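You operate a simulated robot arm through the tools that you are given. There is no shell and no other tool.

You run a simulated two-armed robot. Do the job below in one go: nothing can be reset, and whatever is moved stays where it is left.

TASK
Switch the tea stove on and fill the steel kettle to MAX.
Fine: from the spout; then spout back in the middle, lid shut.

It is judged by the outcome, as a careful person would: the job done as asked, and still so three seconds after it is handed in. It fails if anything else is knocked over, pushed out of place, dropped, spilled or broken. A push-on lid holds only when it is set on centred and level and pressed home; a screw cap is set on level and turned clockwise until tight.

THE ROBOT
Two 7-joint arms with fingered hands on one trunk that stands fixed in place. Base frame: the origin is at the foot of the trunk, x ahead of it, y to its left, z up. Lengths are in m, angles in rad, forces in N, time in s.
The left shoulder is at [0.025, 0.215, 1.172], the right one opposite. With the tool pointing down near the work surface each hand reaches from about 0.1 to 0.68 m from the base axis, measured 20 degrees to its own side. Payload 3.6 kg a hand.
The tool frame of a hand sits at the grasp point between the pads (the TCP): z along the fingers, y along the line on which they close. The tips reach 0.022 m beyond it. The gripper opens to 0.132 m; its body begins 0.06 m behind the TCP. The gripper is a hand of 4 fingers: y runs from the thumb to the fingers, the wrist lies at [0, 0, -0.203] in the tool frame, and closing takes about 1.5 s.
Orientation is that of the tool frame in the base frame, as a unit quaternion [w, x, y, z]. With the fingers straight down and closing along the base's y, the tool's x points along the base's -x, its y along +y and its z along -z.

THE INTERFACE
- The arms move only by the tool arm_command. It takes "left_deltas", "right_deltas" or both (then of equal length, played together; a hand with none holds still); each is a list of rows, each an object (a shift or turn left out is 0, a gripper value left out holds the last) with "delta_pos": the shift along the base's x, y, z in m, a list of three; "dr": the turn, a rotation vector about the base's x, y, z in rad, a list of three; "hand": the finger opening in m, from 0 to 0.132. In form: [{"delta_pos": [x, y, z], "dr": [wx, wy, wz], "hand": hand}, ...]. A call has 1 to 20 rows; each row shifts and turns the commanded pose from where the row before left it. A row lasts 0.2 s, in which the tool goes at most 0.05 m and 0.15 rad; a call with a longer step from one row to the next is refused whole, and so is a gripper value outside its range. A pose out of reach is approached as far as the arm can. The call stops where the force on the tool passes 40 N (or 10 N more than at its start, if that is more) or the arm is blocked; 0.2 s more then pass. The fingers move at their own pace (about 0.108 m/s each) and stop on an object; they squeeze with about 27 N. The grip force told is the motor's: it shows also when the fingers shut on nothing. Time passes only in rows, and 0.2 s behind the last, so rows that do not move let the fingers close. It gives the time, the measured TCP pose, the force on the tool (base axes), the opening and the grip force at its end, in the units of the frame above (readings bear some noise), with the torque about the TCP (base axes, N m) and any sound that the robot's microphone picked up.
- Cameras (640 x 400 px; columns grow to the right, rows downward): "scene" is now at [0.1492, -0.0528, 1.1156]; the picture's right is [-0.61, -0.79, 0.00], its down [-0.03, 0.03, -1.00] and it looks along [0.79, -0.61, -0.04] (base axes); focal length 214 px, centre (320, 200). "left" rides on the left gripper at [-0.053, -0.053, -0.084] in its tool frame; the picture's right is [0.71, -0.71, 0.00], its down [0.53, 0.53, -0.67] and it looks along [0.47, 0.47, 0.74] (tool axes); focal length 247 px, centre (320, 200). "right" rides on the right gripper at [0.053, -0.053, -0.084] in its tool frame; the picture's right is [0.71, 0.71, 0.00], its down [-0.53, 0.53, -0.67] and it looks along [-0.47, 0.47, 0.74] (tool axes); focal length 247 px, centre (320, 200). There is no depth. A picture from a camera that has moved, and an enlarged one, comes with that camera's place and axes in the base frame and with its lens.
- get_image(camera): a new picture of that camera. No time passes.
- move_column(by): moves the trunk up (or, below 0, down) by that many m; the arms and the scene camera ride with it, the base frame stays. It gives what a move gives, with no picture.
- grasp_type(shape, hand): the hand has 4 fingers and takes this shape, open, in about a second: jaw (thumb against the fingers, like two jaws); tri (thumb and two fingers); tip (a fingertip pinch); poke (one finger out to press); point (the index stretched); flat (the hand flat); cup (the hand cupped); fist (a fist). The gripper value then closes the fingers along that shape, each until it touches; the sizes above hold for jaw. It gives what a move gives, with no picture.
- head_to(pan, tilt): turns the head with the scene camera to pan (to the left, within 1.047 rad either way) and tilt (down, from -0.506 to 1.204), counted from straight ahead of the robot (the tilt from the chest, where the trunk bows). It gives what a move gives.
- zoom(camera, box): a new picture of the part [left, top, right, bottom] of that camera's present view, enlarged. No time passes.
- close_job(): hands the job in; it is judged then, once.

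Nothing tells you positions but the pictures and the camera data. Unless the task says otherwise, let go and move clear before handing in.

The tools are called after "Emit:" by a JSON object that holds its "method" and its "body". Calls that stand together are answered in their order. arm_command: Moves the arms, as the interface text tells. Its arguments: {"type":"object","properties":{"left_deltas":{"type":"array","items":{"type":"object","properties":{"delta_pos":{"type":"array","items":{"type":"number"}},"dr":{"type":"array","items":{"type":"number"}},"hand":{"type":"number"}}}},"right_deltas":{"type":"array","items":{"type":"object","properties":{"delta_pos":{"type":"array","items":{"type":"number"}},"dr":{"type":"array","items":{"type":"number"}},"hand":{"type":"number"}}}}},"required":[]} The other tools are called the same way: move_column (by) moves the trunk up or down; grasp_type (shape, hand) gives the hand a shape; head_to (pan, tilt) turns the head that bears the scene camera; get_image (camera) takes a picture; zoom (camera, box) takes an enlarged picture of a part of a camera's view; close_job () hands the job in.

At the start:

```text
clock: 0.0
left_eef_pos: [0.417, -0.0393, 1.1977]
left_orientation: [-0.001, 0.0, 1.0, 0.0]
left_wrist_force: [-0.8, 0.1, 0.0]
left_wrist_torque: [0.01, 0.02, -0.01]
left_width: 0.1318
left_grip_force: 0.0
left_shape: jaw
right_eef_pos: [0.2608, -0.3575, 1.2243]
right_orientation: [0.0, 0.001, 1.0, 0.0]
right_wrist_force: [0.4, 0.7, 0.3]
right_wrist_torque: [0.01, 0.03, 0.0]
right_width: 0.1322
right_grip_force: 0.0
right_shape: jaw
trunk travel left (down, up): [-0.45, 0.226]
head pan, tilt (commanded): [-0.656, 0.044]
```

scene: 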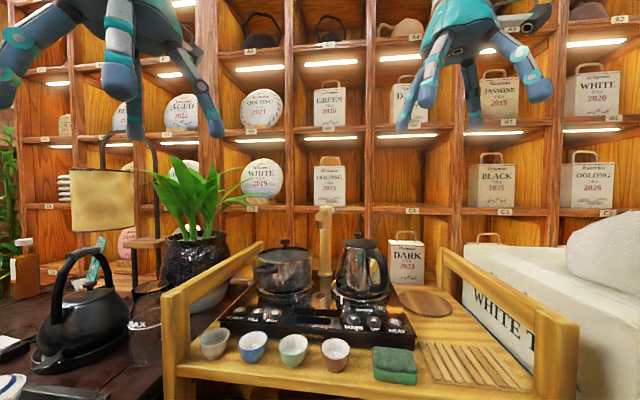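
right: 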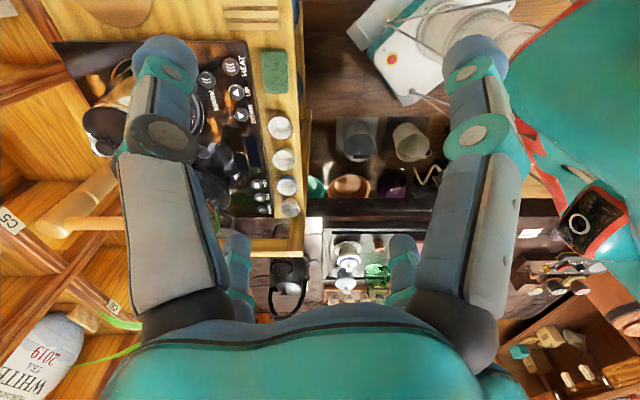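
left: 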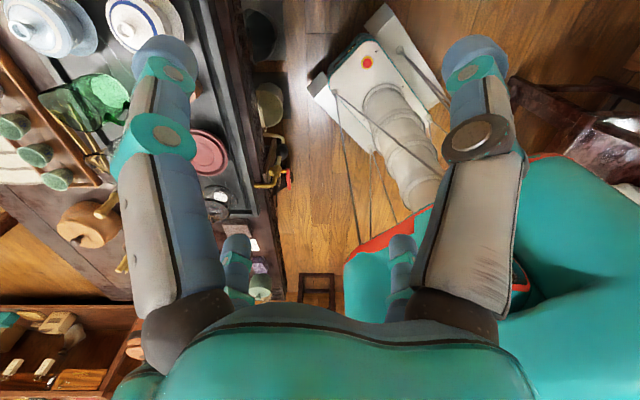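

I see a tea stove on a wooden cart to the front right: a black panel with buttons, a glass pot, a steel kettle, and a bamboo-looking spout between them. I'll look closer before moving anything.

Emit:
{"method": "zoom", "body": {"camera": "scene", "box": [200, 200, 460, 362]}}

Emit:
{"method": "zoom", "body": {"camera": "right", "box": [40, 20, 320, 240]}}

```text
2.46 times, centred on (330, 281) of scene
camera zoom: at [0.1492, -0.0528, 1.1156], right [-0.61, -0.79, 0.0], down [-0.03, 0.03, -1.0], along [0.79, -0.61, -0.04], focal length 528 px, centre (295, 1)
```

zoom: 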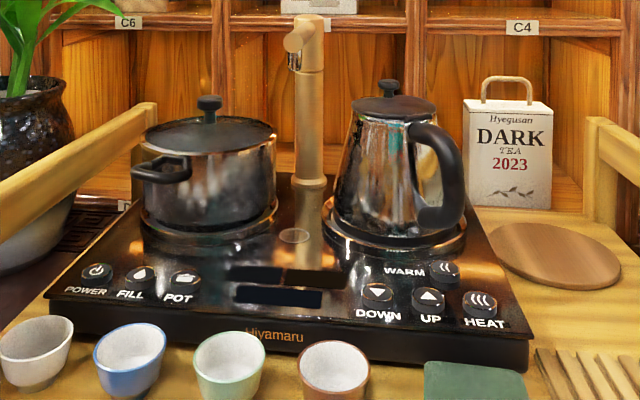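

```text
1.82 times, centred on (180, 130) of right
camera zoom: at [0.2082, -0.4112, 1.3097], right [-0.71, 0.71, 0.0], down [0.53, 0.53, 0.67], along [0.47, 0.47, -0.74], focal length 449 px, centre (574, 327)
```

zoom: 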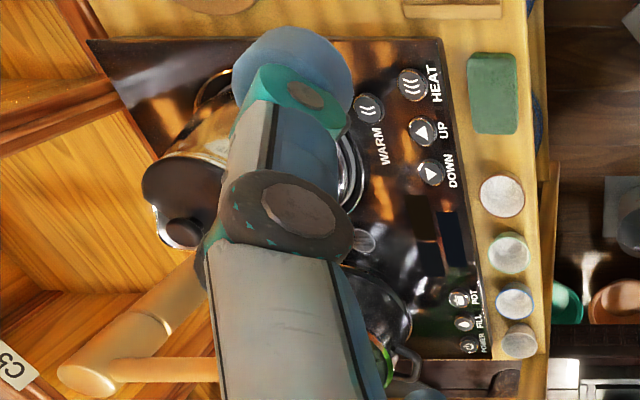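

The stove has POWER, FILL and POT buttons on the left and WARM, DOWN, UP and HEAT on the right, with the spout post at the rear middle and the steel kettle on the right. I'll tilt the head down to get it centred and measure it.

Emit:
{"method": "head_to", "body": {"pan": -0.656, "tilt": 0.5}}

Emit:
{"method": "get_image", "body": {"camera": "scene"}}

```text
clock: 0.9
left_eef_pos: [0.4168, -0.0404, 1.1994]
left_orientation: [0.0, 0.0, 1.0, 0.0]
left_wrist_force: [-0.3, 0.0, -0.3]
left_wrist_torque: [-0.02, 0.03, 0.02]
left_width: 0.1322
left_grip_force: 0.1
left_shape: jaw
right_eef_pos: [0.2624, -0.3581, 1.2264]
right_orientation: [0.0, 0.0, 1.0, 0.0]
right_wrist_force: [0.5, 0.1, 0.4]
right_wrist_torque: [0.01, -0.01, 0.02]
right_width: 0.1318
right_grip_force: 0.0
right_shape: jaw
trunk travel left (down, up): [-0.45, 0.226]
head pan, tilt (commanded): [-0.656, 0.499]
```

```text
taken
camera scene: at [0.1492, -0.0528, 1.0734], right [-0.61, -0.79, 0.0], down [-0.38, 0.29, -0.88], along [0.7, -0.54, -0.48], focal length 214 px, centre (320, 200)
```

scene: 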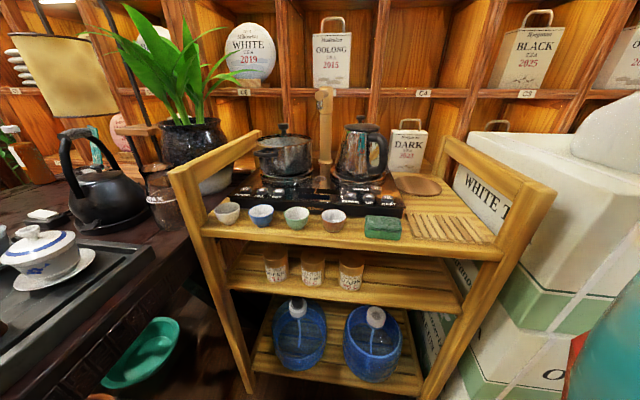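

The cart with the stove is now centred in the view. I'll zoom in on the stove, and on the area near the "MAX" label to the left.

Emit:
{"method": "zoom", "body": {"camera": "scene", "box": [220, 80, 420, 230]}}

Emit:
{"method": "zoom", "body": {"camera": "scene", "box": [60, 120, 220, 240]}}

Emit:
{"method": "zoom", "body": {"camera": "scene", "box": [320, 80, 420, 220]}}

```text
2.67 times, centred on (320, 155) of scene
camera zoom: at [0.1492, -0.0528, 1.0734], right [-0.61, -0.79, 0.0], down [-0.38, 0.29, -0.88], along [0.7, -0.54, -0.48], focal length 572 px, centre (320, 320)
```

zoom: 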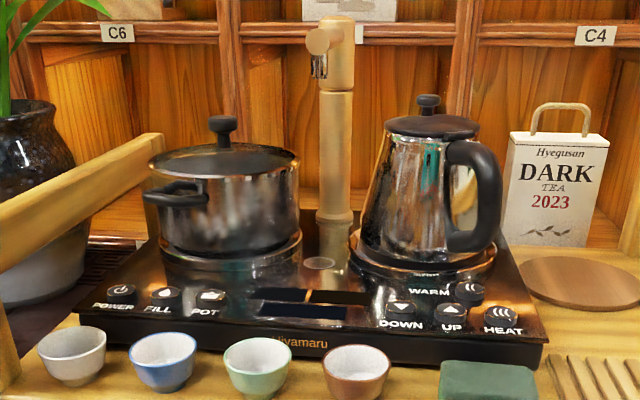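

```text
3.33 times, centred on (140, 180) of scene
camera zoom: at [0.1492, -0.0528, 1.0734], right [-0.61, -0.79, 0.0], down [-0.38, 0.29, -0.88], along [0.7, -0.54, -0.48], focal length 715 px, centre (920, 267)
```

zoom: 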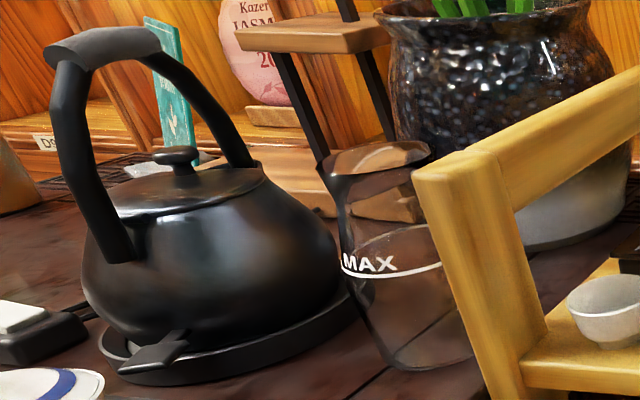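

```text
2.86 times, centred on (370, 150) of scene
camera zoom: at [0.1492, -0.0528, 1.0734], right [-0.61, -0.79, 0.0], down [-0.38, 0.29, -0.88], along [0.7, -0.54, -0.48], focal length 613 px, centre (177, 343)
```

zoom: 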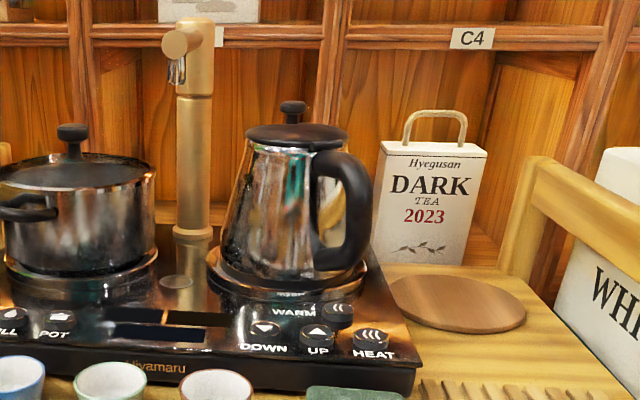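

I estimate the UP button at about (0.43, -0.41, 0.84), POWER at about (0.65, -0.20, 0.84), the spout post near (0.715, -0.515) and the kettle near (0.51, -0.47). I'll bring the right hand around so its camera looks down at the stove from my side.

Emit:
{"method": "arm_command", "body": {"right_deltas": [{"delta_pos": [0.007, 0.013, 0.005], "dr": [0, 0, -0.143]}, {"delta_pos": [0.007, 0.013, 0.005], "dr": [0, 0, -0.143]}, {"delta_pos": [0.007, 0.013, 0.005], "dr": [0, 0, -0.143]}, {"delta_pos": [0.007, 0.013, 0.005], "dr": [0, 0, -0.143]}, {"delta_pos": [0.007, 0.013, 0.005], "dr": [0, 0, -0.143]}, {"delta_pos": [0.007, 0.013, 0.005], "dr": [0, 0, -0.143]}, {"delta_pos": [0.007, 0.013, 0.005], "dr": [0, 0, -0.143]}, {"delta_pos": [0.007, 0.013, 0.005], "dr": [0, 0, -0.143]}, {"delta_pos": [0.007, 0.013, 0.005], "dr": [0, 0, -0.143]}, {"delta_pos": [0.007, 0.013, 0.005], "dr": [0, 0, -0.143]}, {"delta_pos": [0.007, 0.013, 0.005], "dr": [0, 0, -0.141]}]}}

Emit:
{"method": "get_image", "body": {"camera": "right"}}

Emit:
{"method": "get_image", "body": {"camera": "scene"}}

```text
clock: 3.3
left_eef_pos: [0.4173, -0.0411, 1.1974]
left_orientation: [-0.001, -0.002, 1.0, -0.001]
left_wrist_force: [-1.2, -0.5, -0.7]
left_wrist_torque: [-0.01, 0.0, -0.01]
left_width: 0.1317
left_grip_force: 0.0
left_shape: jaw
right_eef_pos: [0.3526, -0.5048, 1.2803]
right_orientation: [-0.004, 0.705, 0.709, 0.002]
right_wrist_force: [0.2, 0.3, -0.2]
right_wrist_torque: [0.01, -0.03, 0.0]
right_width: 0.1321
right_grip_force: 0.1
right_shape: jaw
right hand out of reach, approached as far as the arm can: row 6, 7, 8, 9, 10, 11
trunk travel left (down, up): [-0.45, 0.226]
head pan, tilt (commanded): [-0.656, 0.499]
```

```text
taken
camera right: at [0.2985, -0.4525, 1.365], right [0.7, 0.71, 0.0], down [0.53, -0.53, 0.66], along [0.47, -0.46, -0.75], focal length 247 px, centre (320, 200)
```

right: 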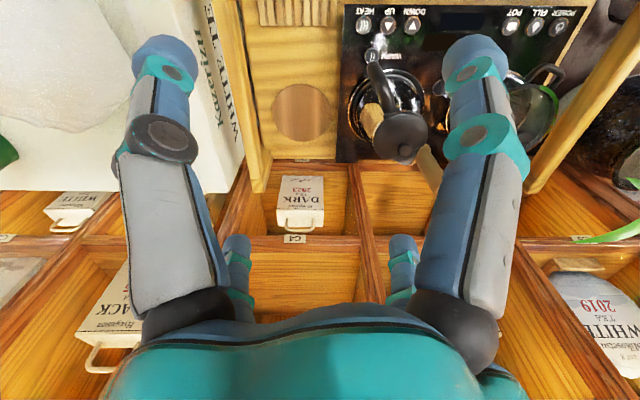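

```text
taken
camera scene: at [0.1496, -0.0532, 1.0733], right [-0.61, -0.79, 0.0], down [-0.38, 0.29, -0.88], along [0.7, -0.54, -0.48], focal length 214 px, centre (320, 200)
```

scene: 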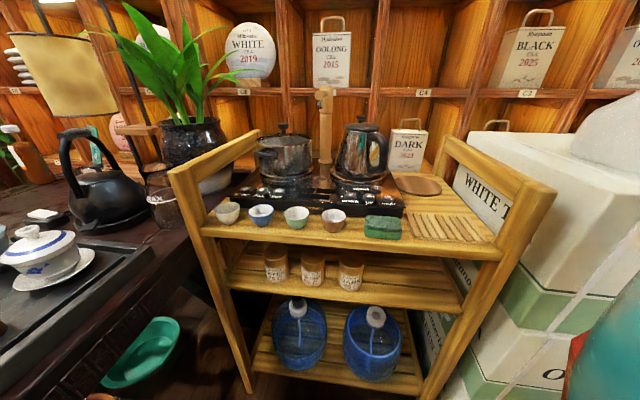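

The right hand stopped at (0.353, -0.505, 1.28), so that pose was a bit out of reach. Its camera now sees the kettle from above, so I'll zoom there.

Emit:
{"method": "zoom", "body": {"camera": "right", "box": [330, 0, 600, 180]}}

Emit:
{"method": "zoom", "body": {"camera": "right", "box": [335, 40, 465, 170]}}

```text
2.22 times, centred on (465, 90) of right
camera zoom: at [0.2985, -0.4525, 1.365], right [0.7, 0.71, 0.0], down [0.53, -0.53, 0.66], along [0.47, -0.46, -0.75], focal length 549 px, centre (-2, 444)
```

zoom: 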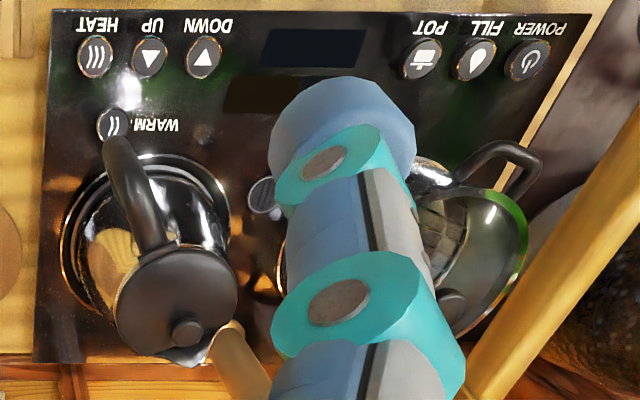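

```text
3.08 times, centred on (400, 105) of right
camera zoom: at [0.2985, -0.4525, 1.365], right [0.7, 0.71, 0.0], down [0.53, -0.53, 0.66], along [0.47, -0.46, -0.75], focal length 760 px, centre (74, 492)
```

zoom: 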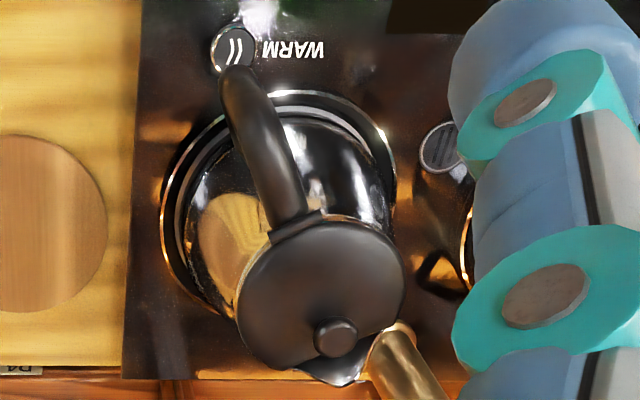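

From above, the kettle's handle points toward me (−x) and its pouring lip points toward the post. There seems to be a tab where the lid meets the handle, so I'll zoom further to see whether the lid is hinged.

Emit:
{"method": "zoom", "body": {"camera": "right", "box": [370, 75, 430, 170]}}

Emit:
{"method": "zoom", "body": {"camera": "scene", "box": [330, 105, 400, 160]}}

Emit:
{"method": "zoom", "body": {"camera": "scene", "box": [290, 75, 350, 125]}}

```text
4.21 times, centred on (400, 122) of right
camera zoom: at [0.2985, -0.4525, 1.365], right [0.7, 0.71, 0.0], down [0.53, -0.53, 0.66], along [0.47, -0.46, -0.75], focal length 1040 px, centre (-17, 526)
```

zoom: 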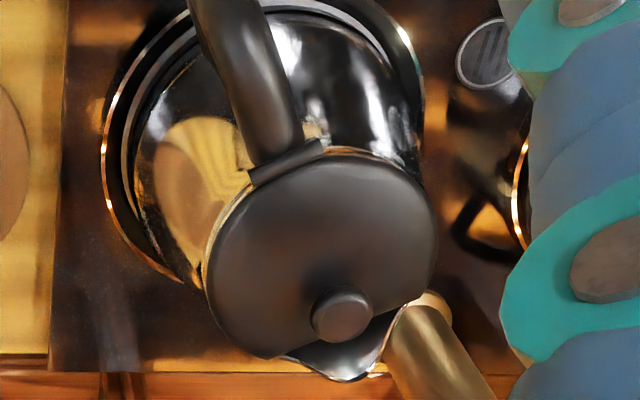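

```text
7.27 times, centred on (365, 132) of scene
camera zoom: at [0.1496, -0.0532, 1.0733], right [-0.61, -0.79, 0.0], down [-0.38, 0.29, -0.88], along [0.7, -0.54, -0.48], focal length 1560 px, centre (-7, 691)
```

zoom: 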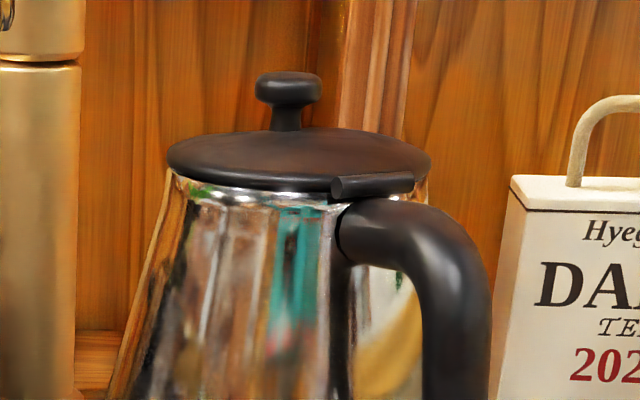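

```text
8.00 times, centred on (320, 100) of scene
camera zoom: at [0.1496, -0.0532, 1.0733], right [-0.61, -0.79, 0.0], down [-0.38, 0.29, -0.88], along [0.7, -0.54, -0.48], focal length 1716 px, centre (320, 1000)
```

zoom: 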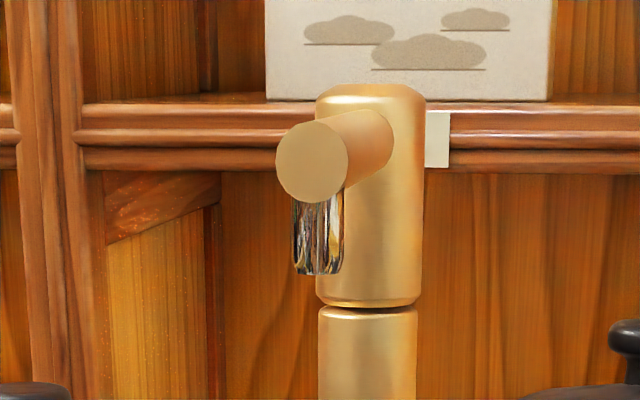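

The kettle lid is clearly hinged: there's a barrel at the handle, with the knob in the middle of the lid. The spout's top section is a swivelling head with a nozzle. I'll send one small no-move row to check how the commanded pose behaves after that out-of-reach move, then look again.

Emit:
{"method": "arm_command", "body": {"right_deltas": [{"delta_pos": [0, 0, 0]}]}}

```text
clock: 3.7
left_eef_pos: [0.4169, -0.0395, 1.1997]
left_orientation: [0.0, -0.001, 1.0, 0.001]
left_wrist_force: [-0.3, 0.2, 0.6]
left_wrist_torque: [0.03, 0.0, 0.01]
left_width: 0.1319
left_grip_force: 0.0
left_shape: jaw
right_eef_pos: [0.3529, -0.5045, 1.2802]
right_orientation: [-0.002, 0.704, 0.71, 0.001]
right_wrist_force: [-0.4, 0.2, -0.3]
right_wrist_torque: [-0.02, -0.01, 0.01]
right_width: 0.1318
right_grip_force: 0.1
right_shape: jaw
trunk travel left (down, up): [-0.45, 0.226]
head pan, tilt (commanded): [-0.656, 0.499]
```

The commanded pose resets to the measured one, which is useful. The button row runs along (-0.707, -0.707), the hinge axis is about (0.29, 0.96) near (0.4985, -0.48, 0.967), and the knob is about (0.556, -0.498, 0.99). I'll turn the right hand back into the scene camera's view to learn its shape.

Emit:
{"method": "arm_command", "body": {"right_deltas": [{"delta_pos": [0.004, 0.02, -0.008], "dr": [0, 0, 0.143]}, {"delta_pos": [0.004, 0.02, -0.008], "dr": [0, 0, 0.143]}, {"delta_pos": [0.004, 0.02, -0.008], "dr": [0, 0, 0.143]}, {"delta_pos": [0.004, 0.02, -0.008], "dr": [0, 0, 0.143]}, {"delta_pos": [0.004, 0.02, -0.008], "dr": [0, 0, 0.143]}, {"delta_pos": [0.004, 0.02, -0.008], "dr": [0, 0, 0.143]}, {"delta_pos": [0.004, 0.02, -0.008], "dr": [0, 0, 0.143]}, {"delta_pos": [0.004, 0.02, -0.008], "dr": [0, 0, 0.143]}, {"delta_pos": [0.004, 0.02, -0.008], "dr": [0, 0, 0.143]}, {"delta_pos": [0.004, 0.02, -0.008], "dr": [0, 0, 0.143]}, {"delta_pos": [0.004, 0.02, -0.008], "dr": [0, 0, 0.143]}]}}

Emit:
{"method": "grasp_type", "body": {"hand": "right", "shape": "poke"}}

Emit:
{"method": "get_image", "body": {"camera": "scene"}}

Emit:
{"method": "get_image", "body": {"camera": "right"}}

```text
clock: 6.1
left_eef_pos: [0.4164, -0.0388, 1.1984]
left_orientation: [-0.001, 0.0, 1.0, 0.0]
left_wrist_force: [-0.5, 0.5, -0.2]
left_wrist_torque: [0.04, -0.01, 0.0]
left_width: 0.1318
left_grip_force: 0.1
left_shape: jaw
right_eef_pos: [0.394, -0.2832, 1.1939]
right_orientation: [-0.001, -0.003, 1.0, 0.001]
right_wrist_force: [0.7, 0.2, 0.6]
right_wrist_torque: [-0.06, -0.01, -0.04]
right_width: 0.1318
right_grip_force: 0.1
right_shape: jaw
trunk travel left (down, up): [-0.45, 0.226]
head pan, tilt (commanded): [-0.656, 0.499]
```

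```text
clock: 7.0
left_eef_pos: [0.4172, -0.039, 1.1984]
left_orientation: [0.0, 0.0, 1.0, 0.0]
left_wrist_force: [0.5, 0.1, -0.2]
left_wrist_torque: [0.0, -0.01, 0.02]
left_width: 0.1317
left_grip_force: 0.1
left_shape: jaw
right_eef_pos: [0.3944, -0.2825, 1.1931]
right_orientation: [-0.001, -0.001, 1.0, 0.0]
right_wrist_force: [0.8, 1.0, -0.1]
right_wrist_torque: [0.03, 0.01, 0.02]
right_width: 0.0001
right_grip_force: 0.0
right_shape: poke
trunk travel left (down, up): [-0.45, 0.226]
head pan, tilt (commanded): [-0.656, 0.499]
```

```text
taken
camera scene: at [0.1495, -0.0528, 1.0733], right [-0.61, -0.79, 0.0], down [-0.38, 0.29, -0.88], along [0.7, -0.54, -0.48], focal length 214 px, centre (320, 200)
```

scene: 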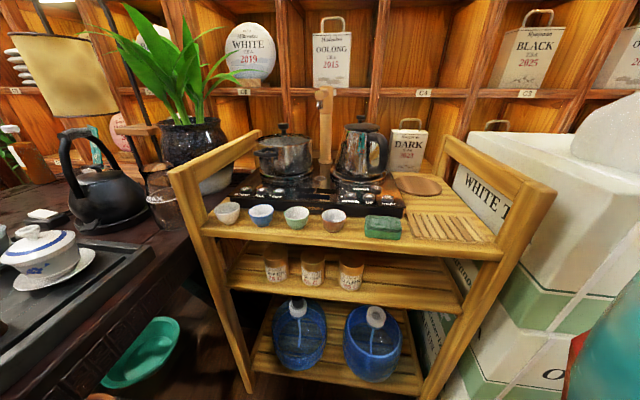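

```text
taken
camera right: at [0.3408, -0.3361, 1.2785], right [-0.71, 0.71, 0.0], down [0.53, 0.53, 0.67], along [0.47, 0.47, -0.74], focal length 247 px, centre (320, 200)
```

right: 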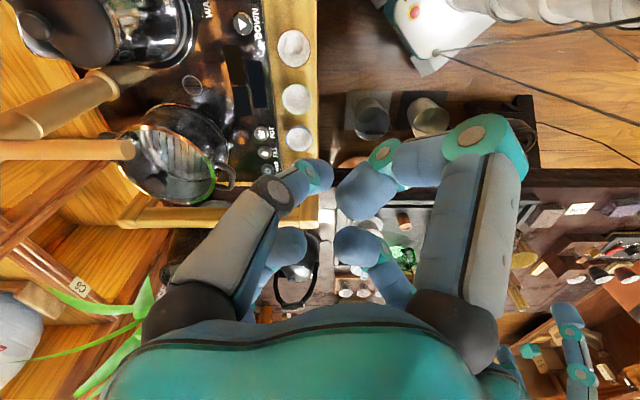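

The spout arm's end is visible here at about (0.581, -0.383, 1.045), so it reaches about 0.135 m from the post, which matches the kettle's distance of 0.138 m. The poke finger's tip lies near the tool axis, and I'll zoom to check it.

Emit:
{"method": "zoom", "body": {"camera": "right", "box": [220, 110, 400, 230]}}

Emit:
{"method": "zoom", "body": {"camera": "right", "box": [0, 0, 320, 200]}}

```text
3.33 times, centred on (310, 170) of right
camera zoom: at [0.3408, -0.3361, 1.2785], right [-0.71, 0.71, 0.0], down [0.53, 0.53, 0.67], along [0.47, 0.47, -0.74], focal length 823 px, centre (353, 300)
```

zoom: 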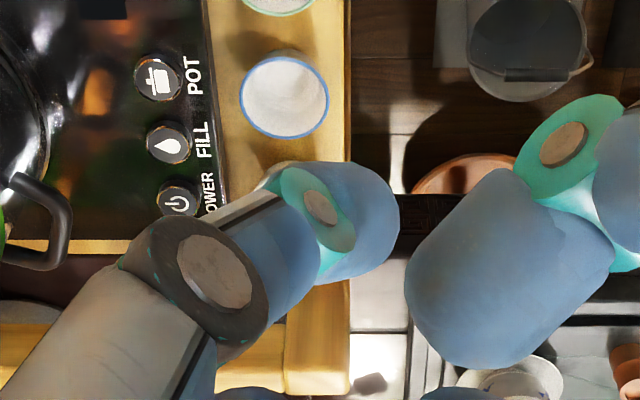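

```text
2.00 times, centred on (160, 100) of right
camera zoom: at [0.3408, -0.3361, 1.2785], right [-0.71, 0.71, 0.0], down [0.53, 0.53, 0.67], along [0.47, 0.47, -0.74], focal length 494 px, centre (640, 400)
```

zoom: 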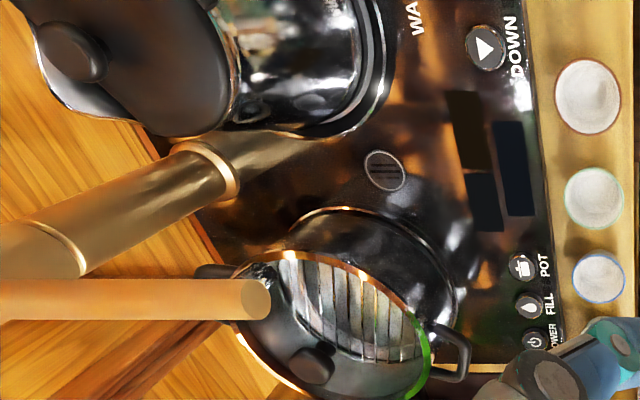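

The wooden side rail (about z 0.92–0.95) passes very close to the left of POWER, so a straight-down hand would hit it and I'll need a tilted approach. First I'll tilt the head up to see the poke-shaped hand itself.

Emit:
{"method": "head_to", "body": {"pan": -0.75, "tilt": -0.2}}

Emit:
{"method": "get_image", "body": {"camera": "scene"}}

```text
clock: 8.1
left_eef_pos: [0.4178, -0.039, 1.1979]
left_orientation: [0.0, -0.001, 1.0, -0.001]
left_wrist_force: [0.1, -0.4, -0.1]
left_wrist_torque: [-0.01, 0.02, -0.01]
left_width: 0.132
left_grip_force: 0.0
left_shape: jaw
right_eef_pos: [0.3935, -0.2822, 1.1943]
right_orientation: [-0.001, -0.001, 1.0, 0.0]
right_wrist_force: [0.4, -1.1, -0.3]
right_wrist_torque: [0.01, 0.03, 0.01]
right_width: 0.0002
right_grip_force: 0.0
right_shape: poke
trunk travel left (down, up): [-0.45, 0.226]
head pan, tilt (commanded): [-0.75, -0.201]
```

```text
taken
camera scene: at [0.1382, -0.054, 1.1368], right [-0.68, -0.73, 0.0], down [0.14, -0.14, -0.98], along [0.72, -0.67, 0.2], focal length 214 px, centre (320, 200)
```

scene: 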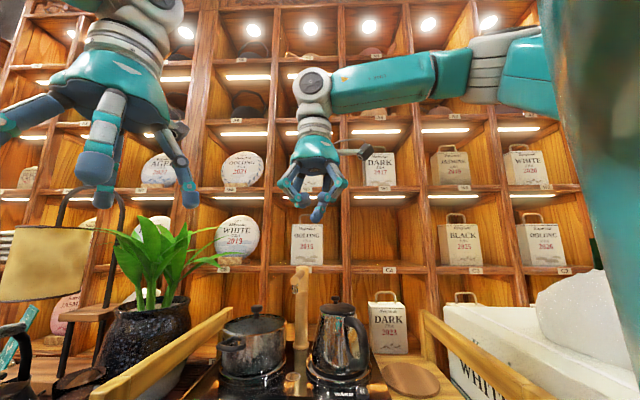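

Emit:
{"method": "zoom", "body": {"camera": "scene", "box": [240, 100, 400, 240]}}

Emit:
{"method": "grasp_type", "body": {"hand": "right", "shape": "point"}}

Emit:
{"method": "zoom", "body": {"camera": "scene", "box": [240, 100, 400, 240]}}

Emit:
{"method": "get_image", "body": {"camera": "right"}}

```text
2.86 times, centred on (320, 170) of scene
camera zoom: at [0.1382, -0.054, 1.1368], right [-0.68, -0.73, 0.0], down [0.14, -0.14, -0.98], along [0.72, -0.67, 0.2], focal length 613 px, centre (320, 286)
```

zoom: 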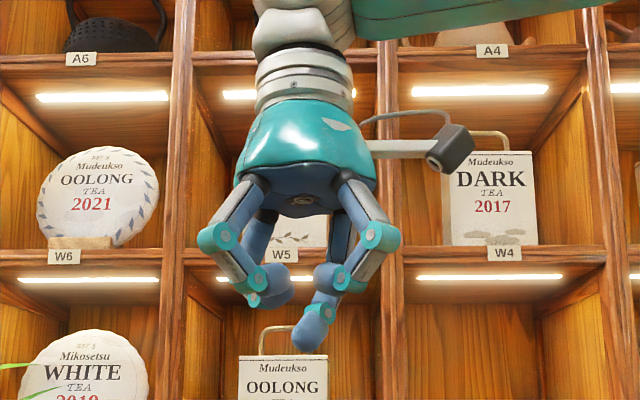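

```text
clock: 9.0
left_eef_pos: [0.4174, -0.039, 1.1991]
left_orientation: [0.0, 0.0, 1.0, 0.0]
left_wrist_force: [0.0, -0.6, 0.2]
left_wrist_torque: [0.0, 0.02, 0.0]
left_width: 0.1319
left_grip_force: 0.1
left_shape: jaw
right_eef_pos: [0.3944, -0.2825, 1.1943]
right_orientation: [-0.001, -0.001, 1.0, 0.001]
right_wrist_force: [0.0, 0.2, -0.1]
right_wrist_torque: [0.01, 0.0, 0.01]
right_width: 0.126
right_grip_force: 0.1
right_shape: point
trunk travel left (down, up): [-0.45, 0.226]
head pan, tilt (commanded): [-0.75, -0.201]
```

```text
2.86 times, centred on (320, 170) of scene
camera zoom: at [0.1382, -0.054, 1.1369], right [-0.68, -0.73, 0.0], down [0.14, -0.14, -0.98], along [0.72, -0.67, 0.2], focal length 613 px, centre (320, 286)
```

zoom: 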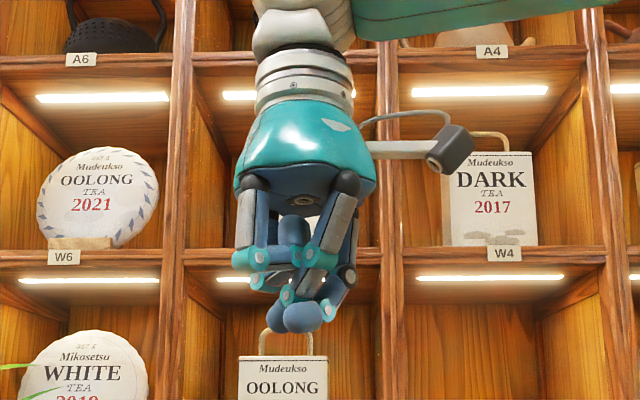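

```text
taken
camera right: at [0.3407, -0.3361, 1.2785], right [-0.71, 0.71, 0.0], down [0.53, 0.53, 0.67], along [0.47, 0.47, -0.74], focal length 247 px, centre (320, 200)
```

right: 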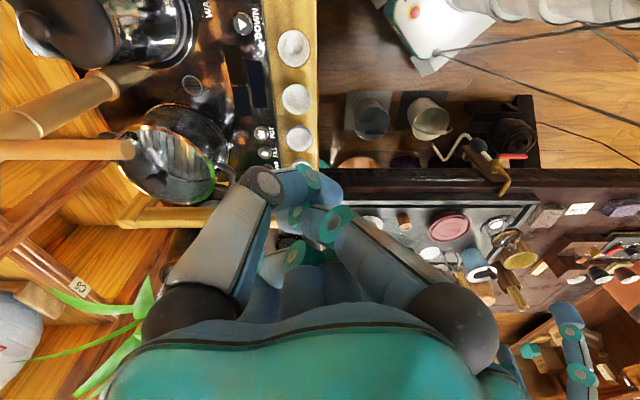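

The poke shape puts one finger about 0.027 m beyond the others, which suits pressing better than the point shape. I'll measure the side rail more carefully before planning the approach.

Emit:
{"method": "zoom", "body": {"camera": "right", "box": [100, 120, 340, 240]}}

Emit:
{"method": "head_to", "body": {"pan": -0.45, "tilt": 0.35}}

Emit:
{"method": "get_image", "body": {"camera": "scene"}}

Emit:
{"method": "zoom", "body": {"camera": "scene", "box": [220, 130, 400, 250]}}

```text
2.67 times, centred on (220, 180) of right
camera zoom: at [0.3407, -0.3361, 1.2785], right [-0.71, 0.71, 0.0], down [0.53, 0.53, 0.67], along [0.47, 0.47, -0.74], focal length 659 px, centre (587, 253)
```

zoom: 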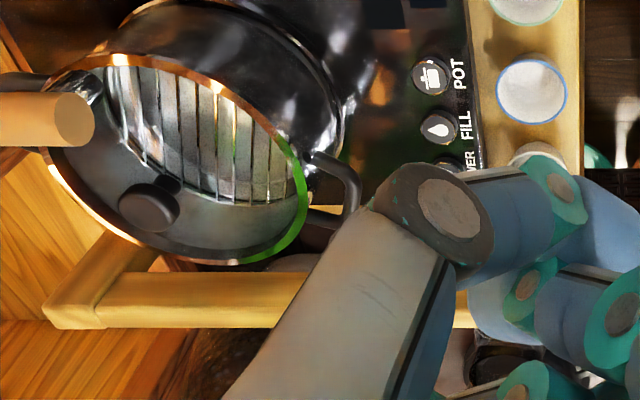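

```text
clock: 9.9
left_eef_pos: [0.4173, -0.039, 1.1994]
left_orientation: [0.001, -0.001, 1.0, 0.0]
left_wrist_force: [0.1, 0.6, 0.1]
left_wrist_torque: [0.0, 0.0, 0.01]
left_width: 0.1318
left_grip_force: 0.1
left_shape: jaw
right_eef_pos: [0.3939, -0.2831, 1.1938]
right_orientation: [0.0, 0.0, 1.0, 0.0]
right_wrist_force: [1.0, 0.1, 0.1]
right_wrist_torque: [0.01, 0.01, 0.02]
right_width: 0.1259
right_grip_force: 0.2
right_shape: point
trunk travel left (down, up): [-0.45, 0.226]
head pan, tilt (commanded): [-0.45, 0.351]
```

```text
taken
camera scene: at [0.1611, -0.0378, 1.0871], right [-0.44, -0.9, 0.0], down [-0.31, 0.15, -0.94], along [0.85, -0.41, -0.34], focal length 214 px, centre (320, 200)
```

scene: 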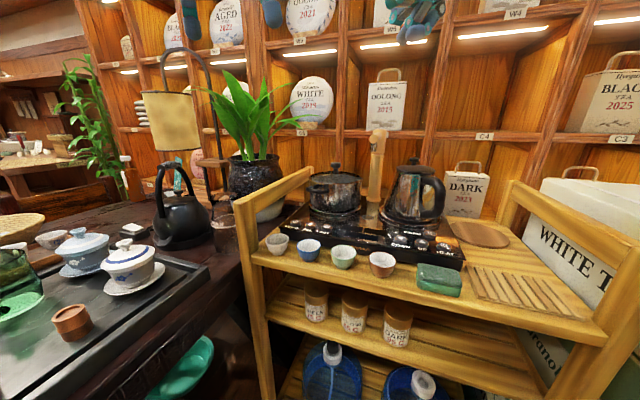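

```text
3.33 times, centred on (310, 190) of scene
camera zoom: at [0.1611, -0.0378, 1.0871], right [-0.44, -0.9, 0.0], down [-0.31, 0.15, -0.94], along [0.85, -0.41, -0.34], focal length 715 px, centre (353, 233)
```

zoom: 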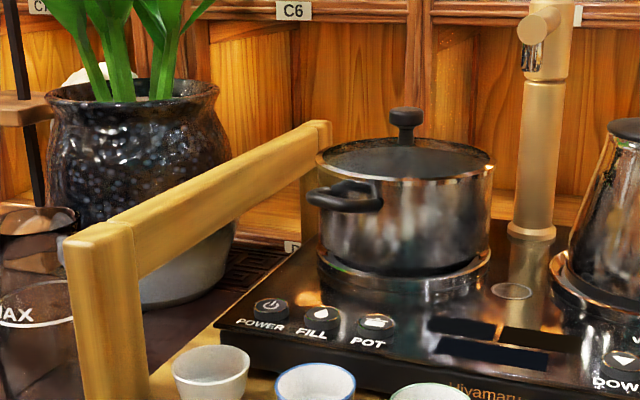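

The rail's inner face works out about 0.03–0.04 m left of POWER at z about 0.92–0.955. I'll go back to the poke shape, tilt the tool about 35° so the hand body stays right of the rail, and hover above POWER.

Emit:
{"method": "grasp_type", "body": {"hand": "right", "shape": "poke"}}

Emit:
{"method": "arm_command", "body": {"right_deltas": [{"delta_pos": [0.025, 0.008, -0.02], "dr": [0.0862, -0.0862, 0]}, {"delta_pos": [0.025, 0.008, -0.02], "dr": [0.0862, -0.0862, 0]}, {"delta_pos": [0.025, 0.008, -0.02], "dr": [0.0862, -0.0862, 0]}, {"delta_pos": [0.025, 0.008, -0.02], "dr": [0.0862, -0.0862, 0]}, {"delta_pos": [0.025, 0.008, -0.02], "dr": [0.0862, -0.0862, 0]}, {"delta_pos": [0.02, 0.008, -0.02]}, {"delta_pos": [0.02, 0.008, -0.02]}, {"delta_pos": [0.02, 0.008, -0.02]}, {"delta_pos": [0.02, 0.008, -0.02]}, {"delta_pos": [0.02, 0.008, -0.02]}]}}

Emit:
{"method": "get_image", "body": {"camera": "scene"}}

Emit:
{"method": "get_image", "body": {"camera": "right"}}

```text
clock: 10.8
left_eef_pos: [0.4173, -0.0398, 1.1982]
left_orientation: [-0.001, 0.0, 1.0, 0.0]
left_wrist_force: [0.3, 0.7, -0.4]
left_wrist_torque: [-0.02, -0.03, 0.01]
left_width: 0.1318
left_grip_force: 0.0
left_shape: jaw
right_eef_pos: [0.3936, -0.2836, 1.1943]
right_orientation: [-0.001, 0.0, 1.0, -0.001]
right_wrist_force: [-0.1, -0.2, 0.5]
right_wrist_torque: [0.01, 0.01, -0.03]
right_width: 0.0002
right_grip_force: 0.0
right_shape: poke
trunk travel left (down, up): [-0.45, 0.226]
head pan, tilt (commanded): [-0.45, 0.351]
```

```text
clock: 13.0
left_eef_pos: [0.4181, -0.0397, 1.1982]
left_orientation: [0.0, 0.0, 1.0, 0.0]
left_wrist_force: [-0.1, -0.1, -0.1]
left_wrist_torque: [-0.03, -0.01, -0.01]
left_width: 0.1318
left_grip_force: 0.0
left_shape: jaw
right_eef_pos: [0.5297, -0.2585, 1.0363]
right_orientation: [0.212, -0.002, 0.954, 0.213]
right_wrist_force: [0.4, 0.7, 0.5]
right_wrist_torque: [-0.02, 0.02, -0.01]
right_width: 0.0
right_grip_force: 0.1
right_shape: poke
right hand out of reach, approached as far as the arm can: row 6, 7, 8, 9, 10
trunk travel left (down, up): [-0.45, 0.226]
head pan, tilt (commanded): [-0.45, 0.351]
```

```text
taken
camera scene: at [0.1614, -0.0378, 1.087], right [-0.44, -0.9, 0.0], down [-0.31, 0.15, -0.94], along [0.85, -0.41, -0.34], focal length 214 px, centre (320, 200)
```

scene: 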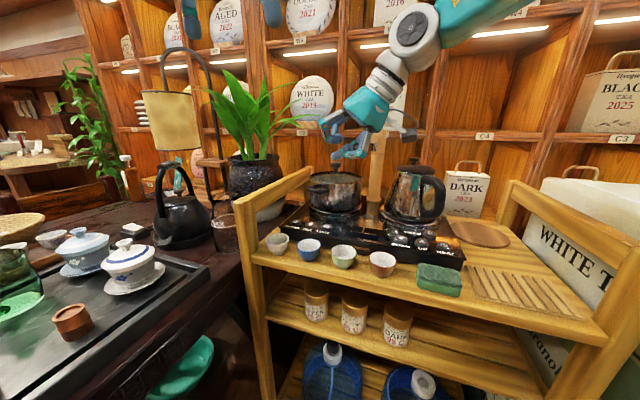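

```text
taken
camera right: at [0.4517, -0.3362, 1.0624], right [-0.71, 0.71, 0.0], down [0.16, 0.16, 0.97], along [0.69, 0.69, -0.23], focal length 247 px, centre (320, 200)
```

right: 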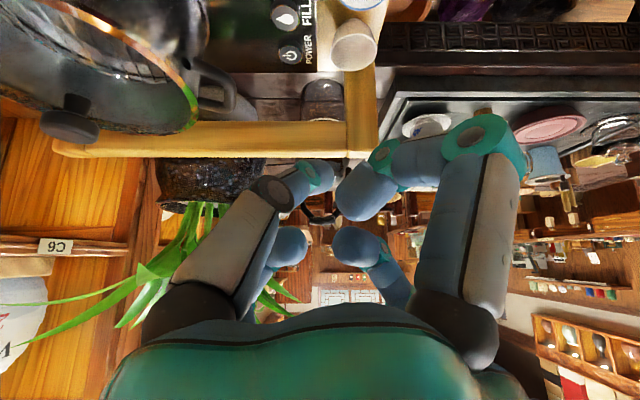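

The arm couldn't hold that sideways tilt past x of about 0.53. I'll switch to a straight forward tilt, which should still clear the rail by about 0.02 m, and try to reach above POWER again.

Emit:
{"method": "arm_command", "body": {"right_deltas": [{"delta_pos": [0, 0, 0.004], "dr": [-0.1078, -0.045, 0]}, {"delta_pos": [0, 0, 0.004], "dr": [-0.1078, -0.045, 0]}, {"delta_pos": [0, 0, 0.004], "dr": [-0.1078, -0.045, 0]}, {"delta_pos": [0, 0, 0.004], "dr": [-0.1078, -0.045, 0]}, {"delta_pos": [0.02, 0.015, -0.01]}, {"delta_pos": [0.02, 0.015, -0.01]}, {"delta_pos": [0.02, 0.015, -0.01]}, {"delta_pos": [0.02, 0.015, -0.01]}]}}

Emit:
{"method": "get_image", "body": {"camera": "scene"}}

Emit:
{"method": "get_image", "body": {"camera": "right"}}

```text
clock: 14.8
left_eef_pos: [0.4171, -0.0389, 1.1979]
left_orientation: [0.001, 0.0, 1.0, 0.0]
left_wrist_force: [-0.5, -0.5, 0.6]
left_wrist_torque: [0.0, 0.01, 0.0]
left_width: 0.132
left_grip_force: 0.0
left_shape: jaw
right_eef_pos: [0.5249, -0.2729, 1.0529]
right_orientation: [0.291, -0.067, 0.954, 0.003]
right_wrist_force: [0.9, 0.5, -0.6]
right_wrist_torque: [0.01, -0.03, 0.02]
right_width: 0.0
right_grip_force: 0.0
right_shape: poke
right hand out of reach, approached as far as the arm can: row 3, 4, 5, 6, 7, 8
trunk travel left (down, up): [-0.45, 0.226]
head pan, tilt (commanded): [-0.45, 0.351]
```

```text
taken
camera scene: at [0.1613, -0.0378, 1.087], right [-0.44, -0.9, 0.0], down [-0.31, 0.15, -0.94], along [0.85, -0.41, -0.34], focal length 214 px, centre (320, 200)
```

scene: 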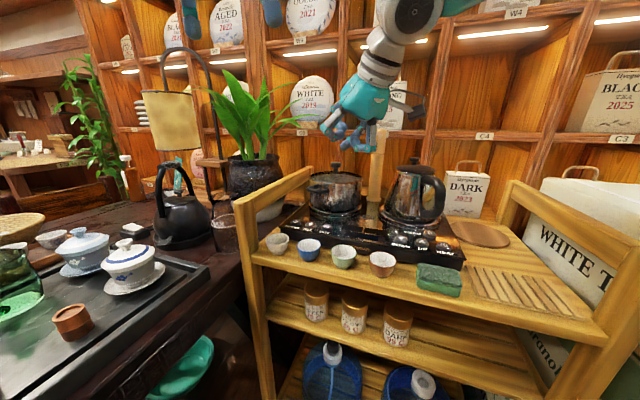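

```text
taken
camera right: at [0.4413, -0.3353, 1.0963], right [-0.67, 0.61, -0.42], down [-0.01, 0.56, 0.83], along [0.74, 0.56, -0.37], focal length 247 px, centre (320, 200)
```

right: 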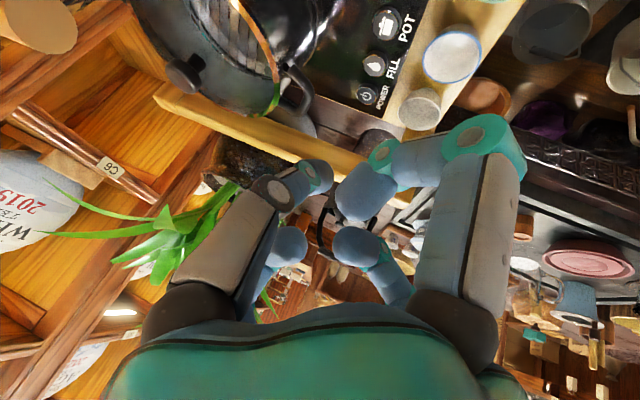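

The arm stopped again well before full stretch, so this looks like a wrist joint limit rather than distance. Raising the trunk should let the forearm slope down toward the stove and suit a forward tilt, and it also gives a better view into the kettle.

Emit:
{"method": "move_column", "body": {"by": 0.15}}

Emit:
{"method": "arm_command", "body": {"right_deltas": [{"delta_pos": [0.015, 0.01, -0.03]}, {"delta_pos": [0.015, 0.01, -0.03]}, {"delta_pos": [0.015, 0.01, -0.03]}, {"delta_pos": [0.015, 0.01, -0.03]}]}}

Emit:
{"method": "get_image", "body": {"camera": "scene"}}

```text
clock: 16.6
left_eef_pos: [0.4183, -0.0391, 1.348]
left_orientation: [0.0, -0.001, 1.0, 0.0]
left_wrist_force: [-0.4, 0.0, -0.2]
left_wrist_torque: [0.02, -0.01, 0.01]
left_width: 0.1318
left_grip_force: 0.1
left_shape: jaw
right_eef_pos: [0.5225, -0.2729, 1.2075]
right_orientation: [0.294, -0.067, 0.953, 0.004]
right_wrist_force: [0.3, -0.1, -0.2]
right_wrist_torque: [0.0, 0.05, 0.02]
right_width: 0.0
right_grip_force: 0.2
right_shape: poke
trunk travel left (down, up): [-0.6, 0.076]
head pan, tilt (commanded): [-0.45, 0.351]
```

```text
clock: 17.6
left_eef_pos: [0.418, -0.0402, 1.3492]
left_orientation: [-0.001, 0.0, 1.0, 0.0]
left_wrist_force: [0.8, -0.1, 0.7]
left_wrist_torque: [-0.01, -0.02, -0.01]
left_width: 0.1319
left_grip_force: 0.0
left_shape: jaw
right_eef_pos: [0.5056, -0.3025, 1.1455]
right_orientation: [0.296, -0.066, 0.953, 0.003]
right_wrist_force: [0.3, -0.1, -0.7]
right_wrist_torque: [-0.02, 0.01, 0.02]
right_width: 0.0
right_grip_force: 0.0
right_shape: poke
right hand out of reach, approached as far as the arm can: row 1, 2, 3, 4
trunk travel left (down, up): [-0.6, 0.076]
head pan, tilt (commanded): [-0.45, 0.351]
```

```text
taken
camera scene: at [0.1607, -0.0379, 1.2384], right [-0.44, -0.9, 0.0], down [-0.31, 0.15, -0.94], along [0.85, -0.41, -0.34], focal length 214 px, centre (320, 200)
```

scene: 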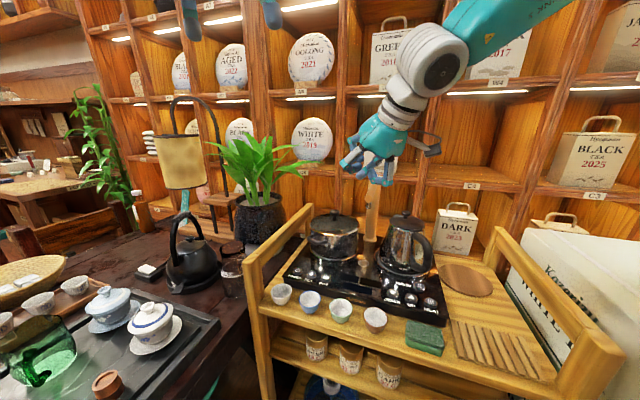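

It's still stopping early, so a wrist roll limit seems likely. I'll roll the hand about its own axis, stay well above everything, and see whether it can then move farther forward.

Emit:
{"method": "arm_command", "body": {"right_deltas": [{"dr": [-0.0677, -0.0054, 0.099]}, {"dr": [-0.0677, -0.0054, 0.099]}, {"dr": [-0.0677, -0.0054, 0.099]}, {"dr": [-0.0677, -0.0054, 0.099]}, {"dr": [-0.0677, -0.0054, 0.099]}]}}

Emit:
{"method": "arm_command", "body": {"right_deltas": [{"delta_pos": [0.015, 0.01, -0.02]}, {"delta_pos": [0.015, 0.01, -0.02]}, {"delta_pos": [0.015, 0.01, -0.02]}]}}

Emit:
{"method": "get_image", "body": {"camera": "scene"}}

```text
clock: 18.8
left_eef_pos: [0.4172, -0.0398, 1.3485]
left_orientation: [0.0, 0.0, 1.0, 0.0]
left_wrist_force: [0.2, -0.6, 0.6]
left_wrist_torque: [0.0, 0.05, 0.0]
left_width: 0.1322
left_grip_force: 0.0
left_shape: jaw
right_eef_pos: [0.5051, -0.3016, 1.1457]
right_orientation: [0.284, -0.347, 0.89, -0.084]
right_wrist_force: [-0.6, -0.2, 0.3]
right_wrist_torque: [0.01, -0.02, 0.0]
right_width: 0.0
right_grip_force: 0.1
right_shape: poke
trunk travel left (down, up): [-0.6, 0.076]
head pan, tilt (commanded): [-0.45, 0.351]
```

```text
clock: 19.6
left_eef_pos: [0.4173, -0.0391, 1.3494]
left_orientation: [0.0, 0.0, 1.0, 0.0]
left_wrist_force: [-0.4, -0.3, 0.0]
left_wrist_torque: [-0.01, -0.04, -0.01]
left_width: 0.132
left_grip_force: 0.2
left_shape: jaw
right_eef_pos: [0.5014, -0.3093, 1.1364]
right_orientation: [0.282, -0.345, 0.891, -0.085]
right_wrist_force: [1.4, 0.2, -0.3]
right_wrist_torque: [-0.03, -0.01, 0.02]
right_width: 0.0002
right_grip_force: 0.0
right_shape: poke
right hand out of reach, approached as far as the arm can: row 1, 2, 3
trunk travel left (down, up): [-0.6, 0.076]
head pan, tilt (commanded): [-0.45, 0.351]
```

```text
taken
camera scene: at [0.1607, -0.0378, 1.2384], right [-0.44, -0.9, 0.0], down [-0.31, 0.15, -0.94], along [0.85, -0.41, -0.34], focal length 214 px, centre (320, 200)
```

scene: 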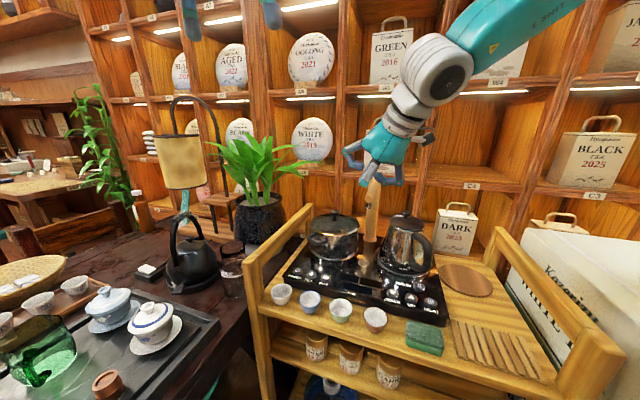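

Rolling was fine, so roll isn't the limit. I'll test single axes to find which direction is blocked.

Emit:
{"method": "arm_command", "body": {"right_deltas": [{"delta_pos": [0.02, 0, 0]}, {"delta_pos": [0.02, 0, 0]}]}}

Emit:
{"method": "arm_command", "body": {"right_deltas": [{"delta_pos": [0, 0, -0.02]}, {"delta_pos": [0, 0, -0.02]}]}}

Emit:
{"method": "arm_command", "body": {"right_deltas": [{"delta_pos": [0, 0.02, 0]}, {"delta_pos": [0, 0.02, 0]}]}}

```text
clock: 20.2
left_eef_pos: [0.4173, -0.0392, 1.3497]
left_orientation: [0.0, 0.0, 1.0, 0.0]
left_wrist_force: [-0.6, 0.8, -0.2]
left_wrist_torque: [-0.02, -0.01, 0.02]
left_width: 0.132
left_grip_force: 0.1
left_shape: jaw
right_eef_pos: [0.5247, -0.3217, 1.1492]
right_orientation: [0.283, -0.345, 0.891, -0.085]
right_wrist_force: [0.4, -0.4, 1.1]
right_wrist_torque: [0.0, 0.01, 0.01]
right_width: 0.0001
right_grip_force: 0.0
right_shape: poke
right hand out of reach, approached as far as the arm can: row 1, 2
trunk travel left (down, up): [-0.6, 0.076]
head pan, tilt (commanded): [-0.45, 0.351]
```

```text
clock: 20.8
left_eef_pos: [0.4181, -0.04, 1.3491]
left_orientation: [0.0, 0.0, 1.0, 0.0]
left_wrist_force: [-0.4, -0.1, 0.0]
left_wrist_torque: [-0.01, 0.03, -0.02]
left_width: 0.1319
left_grip_force: 0.0
left_shape: jaw
right_eef_pos: [0.5094, -0.3315, 1.1222]
right_orientation: [0.283, -0.344, 0.891, -0.084]
right_wrist_force: [0.6, -0.4, -0.4]
right_wrist_torque: [0.01, -0.05, 0.02]
right_width: 0.0
right_grip_force: 0.0
right_shape: poke
right hand out of reach, approached as far as the arm can: row 1, 2
trunk travel left (down, up): [-0.6, 0.076]
head pan, tilt (commanded): [-0.45, 0.351]
```

```text
clock: 21.4
left_eef_pos: [0.417, -0.0395, 1.3493]
left_orientation: [0.0, 0.001, 1.0, -0.001]
left_wrist_force: [0.8, 0.5, 0.4]
left_wrist_torque: [-0.04, 0.01, 0.0]
left_width: 0.1319
left_grip_force: 0.0
left_shape: jaw
right_eef_pos: [0.4963, -0.3036, 1.1325]
right_orientation: [0.283, -0.345, 0.891, -0.084]
right_wrist_force: [0.0, 0.7, 0.6]
right_wrist_torque: [0.03, -0.02, 0.01]
right_width: 0.0
right_grip_force: 0.1
right_shape: poke
right hand out of reach, approached as far as the arm can: row 1, 2
trunk travel left (down, up): [-0.6, 0.076]
head pan, tilt (commanded): [-0.45, 0.351]
```

The blocked direction is forward-left-down together, which points to the raised elbow limiting the tilted hand. Straight-down is stated to reach 0.68 m, so I'll return to tool-down, go over POWER at a safe height, and see how much tilt is available there.

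Emit:
{"method": "arm_command", "body": {"right_deltas": [{"dr": [0, 0.12, 0]}, {"dr": [0, 0.12, 0]}, {"dr": [0, 0.12, 0]}, {"dr": [0, 0.12, 0]}, {"dr": [0, 0.115, 0]}, {"delta_pos": [0.02, 0.015, 0]}, {"delta_pos": [0.02, 0.015, 0]}, {"delta_pos": [0.02, 0.015, 0]}, {"delta_pos": [0.02, 0.015, 0]}, {"delta_pos": [0.02, 0.015, 0]}, {"delta_pos": [0.02, 0.015, 0]}]}}

Emit:
{"method": "get_image", "body": {"camera": "scene"}}

```text
clock: 23.8
left_eef_pos: [0.4168, -0.0405, 1.3479]
left_orientation: [0.0, 0.0, 1.0, 0.0]
left_wrist_force: [-0.2, 0.4, 0.0]
left_wrist_torque: [-0.01, 0.02, 0.04]
left_width: 0.1317
left_grip_force: 0.0
left_shape: jaw
right_eef_pos: [0.4493, -0.3223, 1.1863]
right_orientation: [0.01, -0.355, 0.935, 0.02]
right_wrist_force: [-0.1, -0.3, 0.8]
right_wrist_torque: [-0.02, -0.03, -0.01]
right_width: 0.0
right_grip_force: 0.1
right_shape: poke
right hand out of reach, approached as far as the arm can: row 1, 2, 3, 4, 5, 6, 7, 8, 9, 10, 11
trunk travel left (down, up): [-0.6, 0.076]
head pan, tilt (commanded): [-0.45, 0.351]
```

```text
taken
camera scene: at [0.1607, -0.0378, 1.2384], right [-0.44, -0.9, 0.0], down [-0.31, 0.15, -0.94], along [0.85, -0.41, -0.34], focal length 214 px, centre (320, 200)
```

scene: 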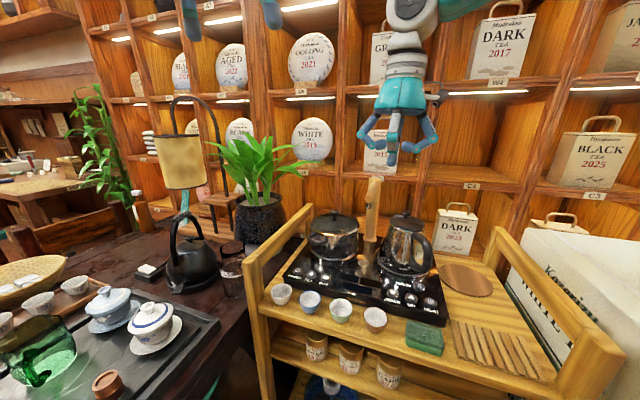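

Even tool-down is blocked here with the trunk raised, so the wrist seems unable to go lower relative to the shoulder in this elbow posture. I'll look at the arm itself to understand it.

Emit:
{"method": "head_to", "body": {"pan": -1.047, "tilt": -0.35}}

Emit:
{"method": "get_image", "body": {"camera": "scene"}}

Emit:
{"method": "get_image", "body": {"camera": "left"}}

```text
clock: 24.9
left_eef_pos: [0.4177, -0.039, 1.3501]
left_orientation: [0.001, 0.0, 1.0, 0.0]
left_wrist_force: [-0.8, 1.1, -1.1]
left_wrist_torque: [0.03, -0.01, -0.01]
left_width: 0.1321
left_grip_force: 0.1
left_shape: jaw
right_eef_pos: [0.4482, -0.3226, 1.1857]
right_orientation: [0.009, -0.356, 0.934, 0.02]
right_wrist_force: [1.0, -0.3, 1.5]
right_wrist_torque: [0.03, -0.03, -0.02]
right_width: 0.0002
right_grip_force: 0.1
right_shape: poke
trunk travel left (down, up): [-0.6, 0.076]
head pan, tilt (commanded): [-1.047, -0.351]
```

```text
taken
camera scene: at [0.115, -0.063, 1.3002], right [-0.87, -0.5, 0.0], down [0.17, -0.3, -0.94], along [0.47, -0.81, 0.34], focal length 214 px, centre (320, 200)
```

scene: 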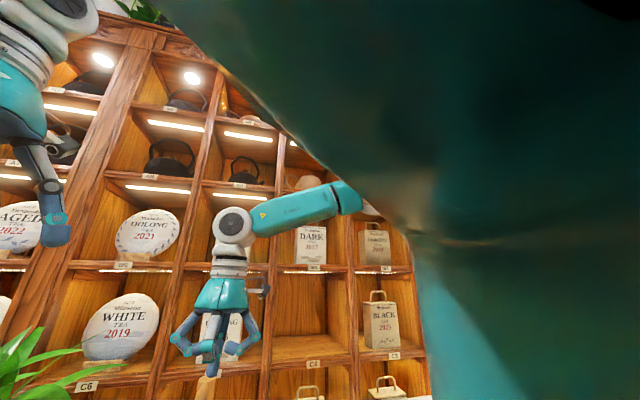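

```text
taken
camera left: at [0.4711, -0.0929, 1.4327], right [-0.71, -0.71, 0.0], down [-0.53, 0.53, 0.67], along [-0.47, 0.47, -0.74], focal length 247 px, centre (320, 200)
```

left: 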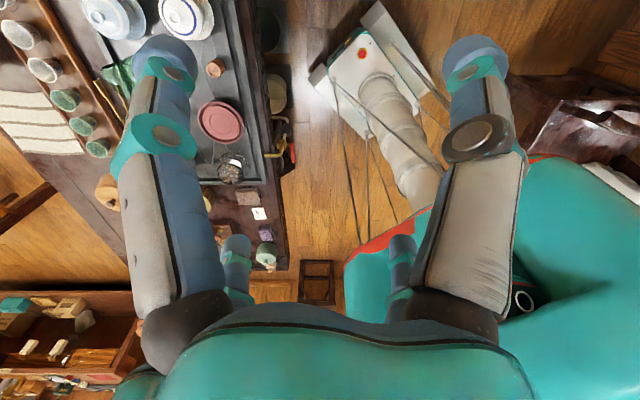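

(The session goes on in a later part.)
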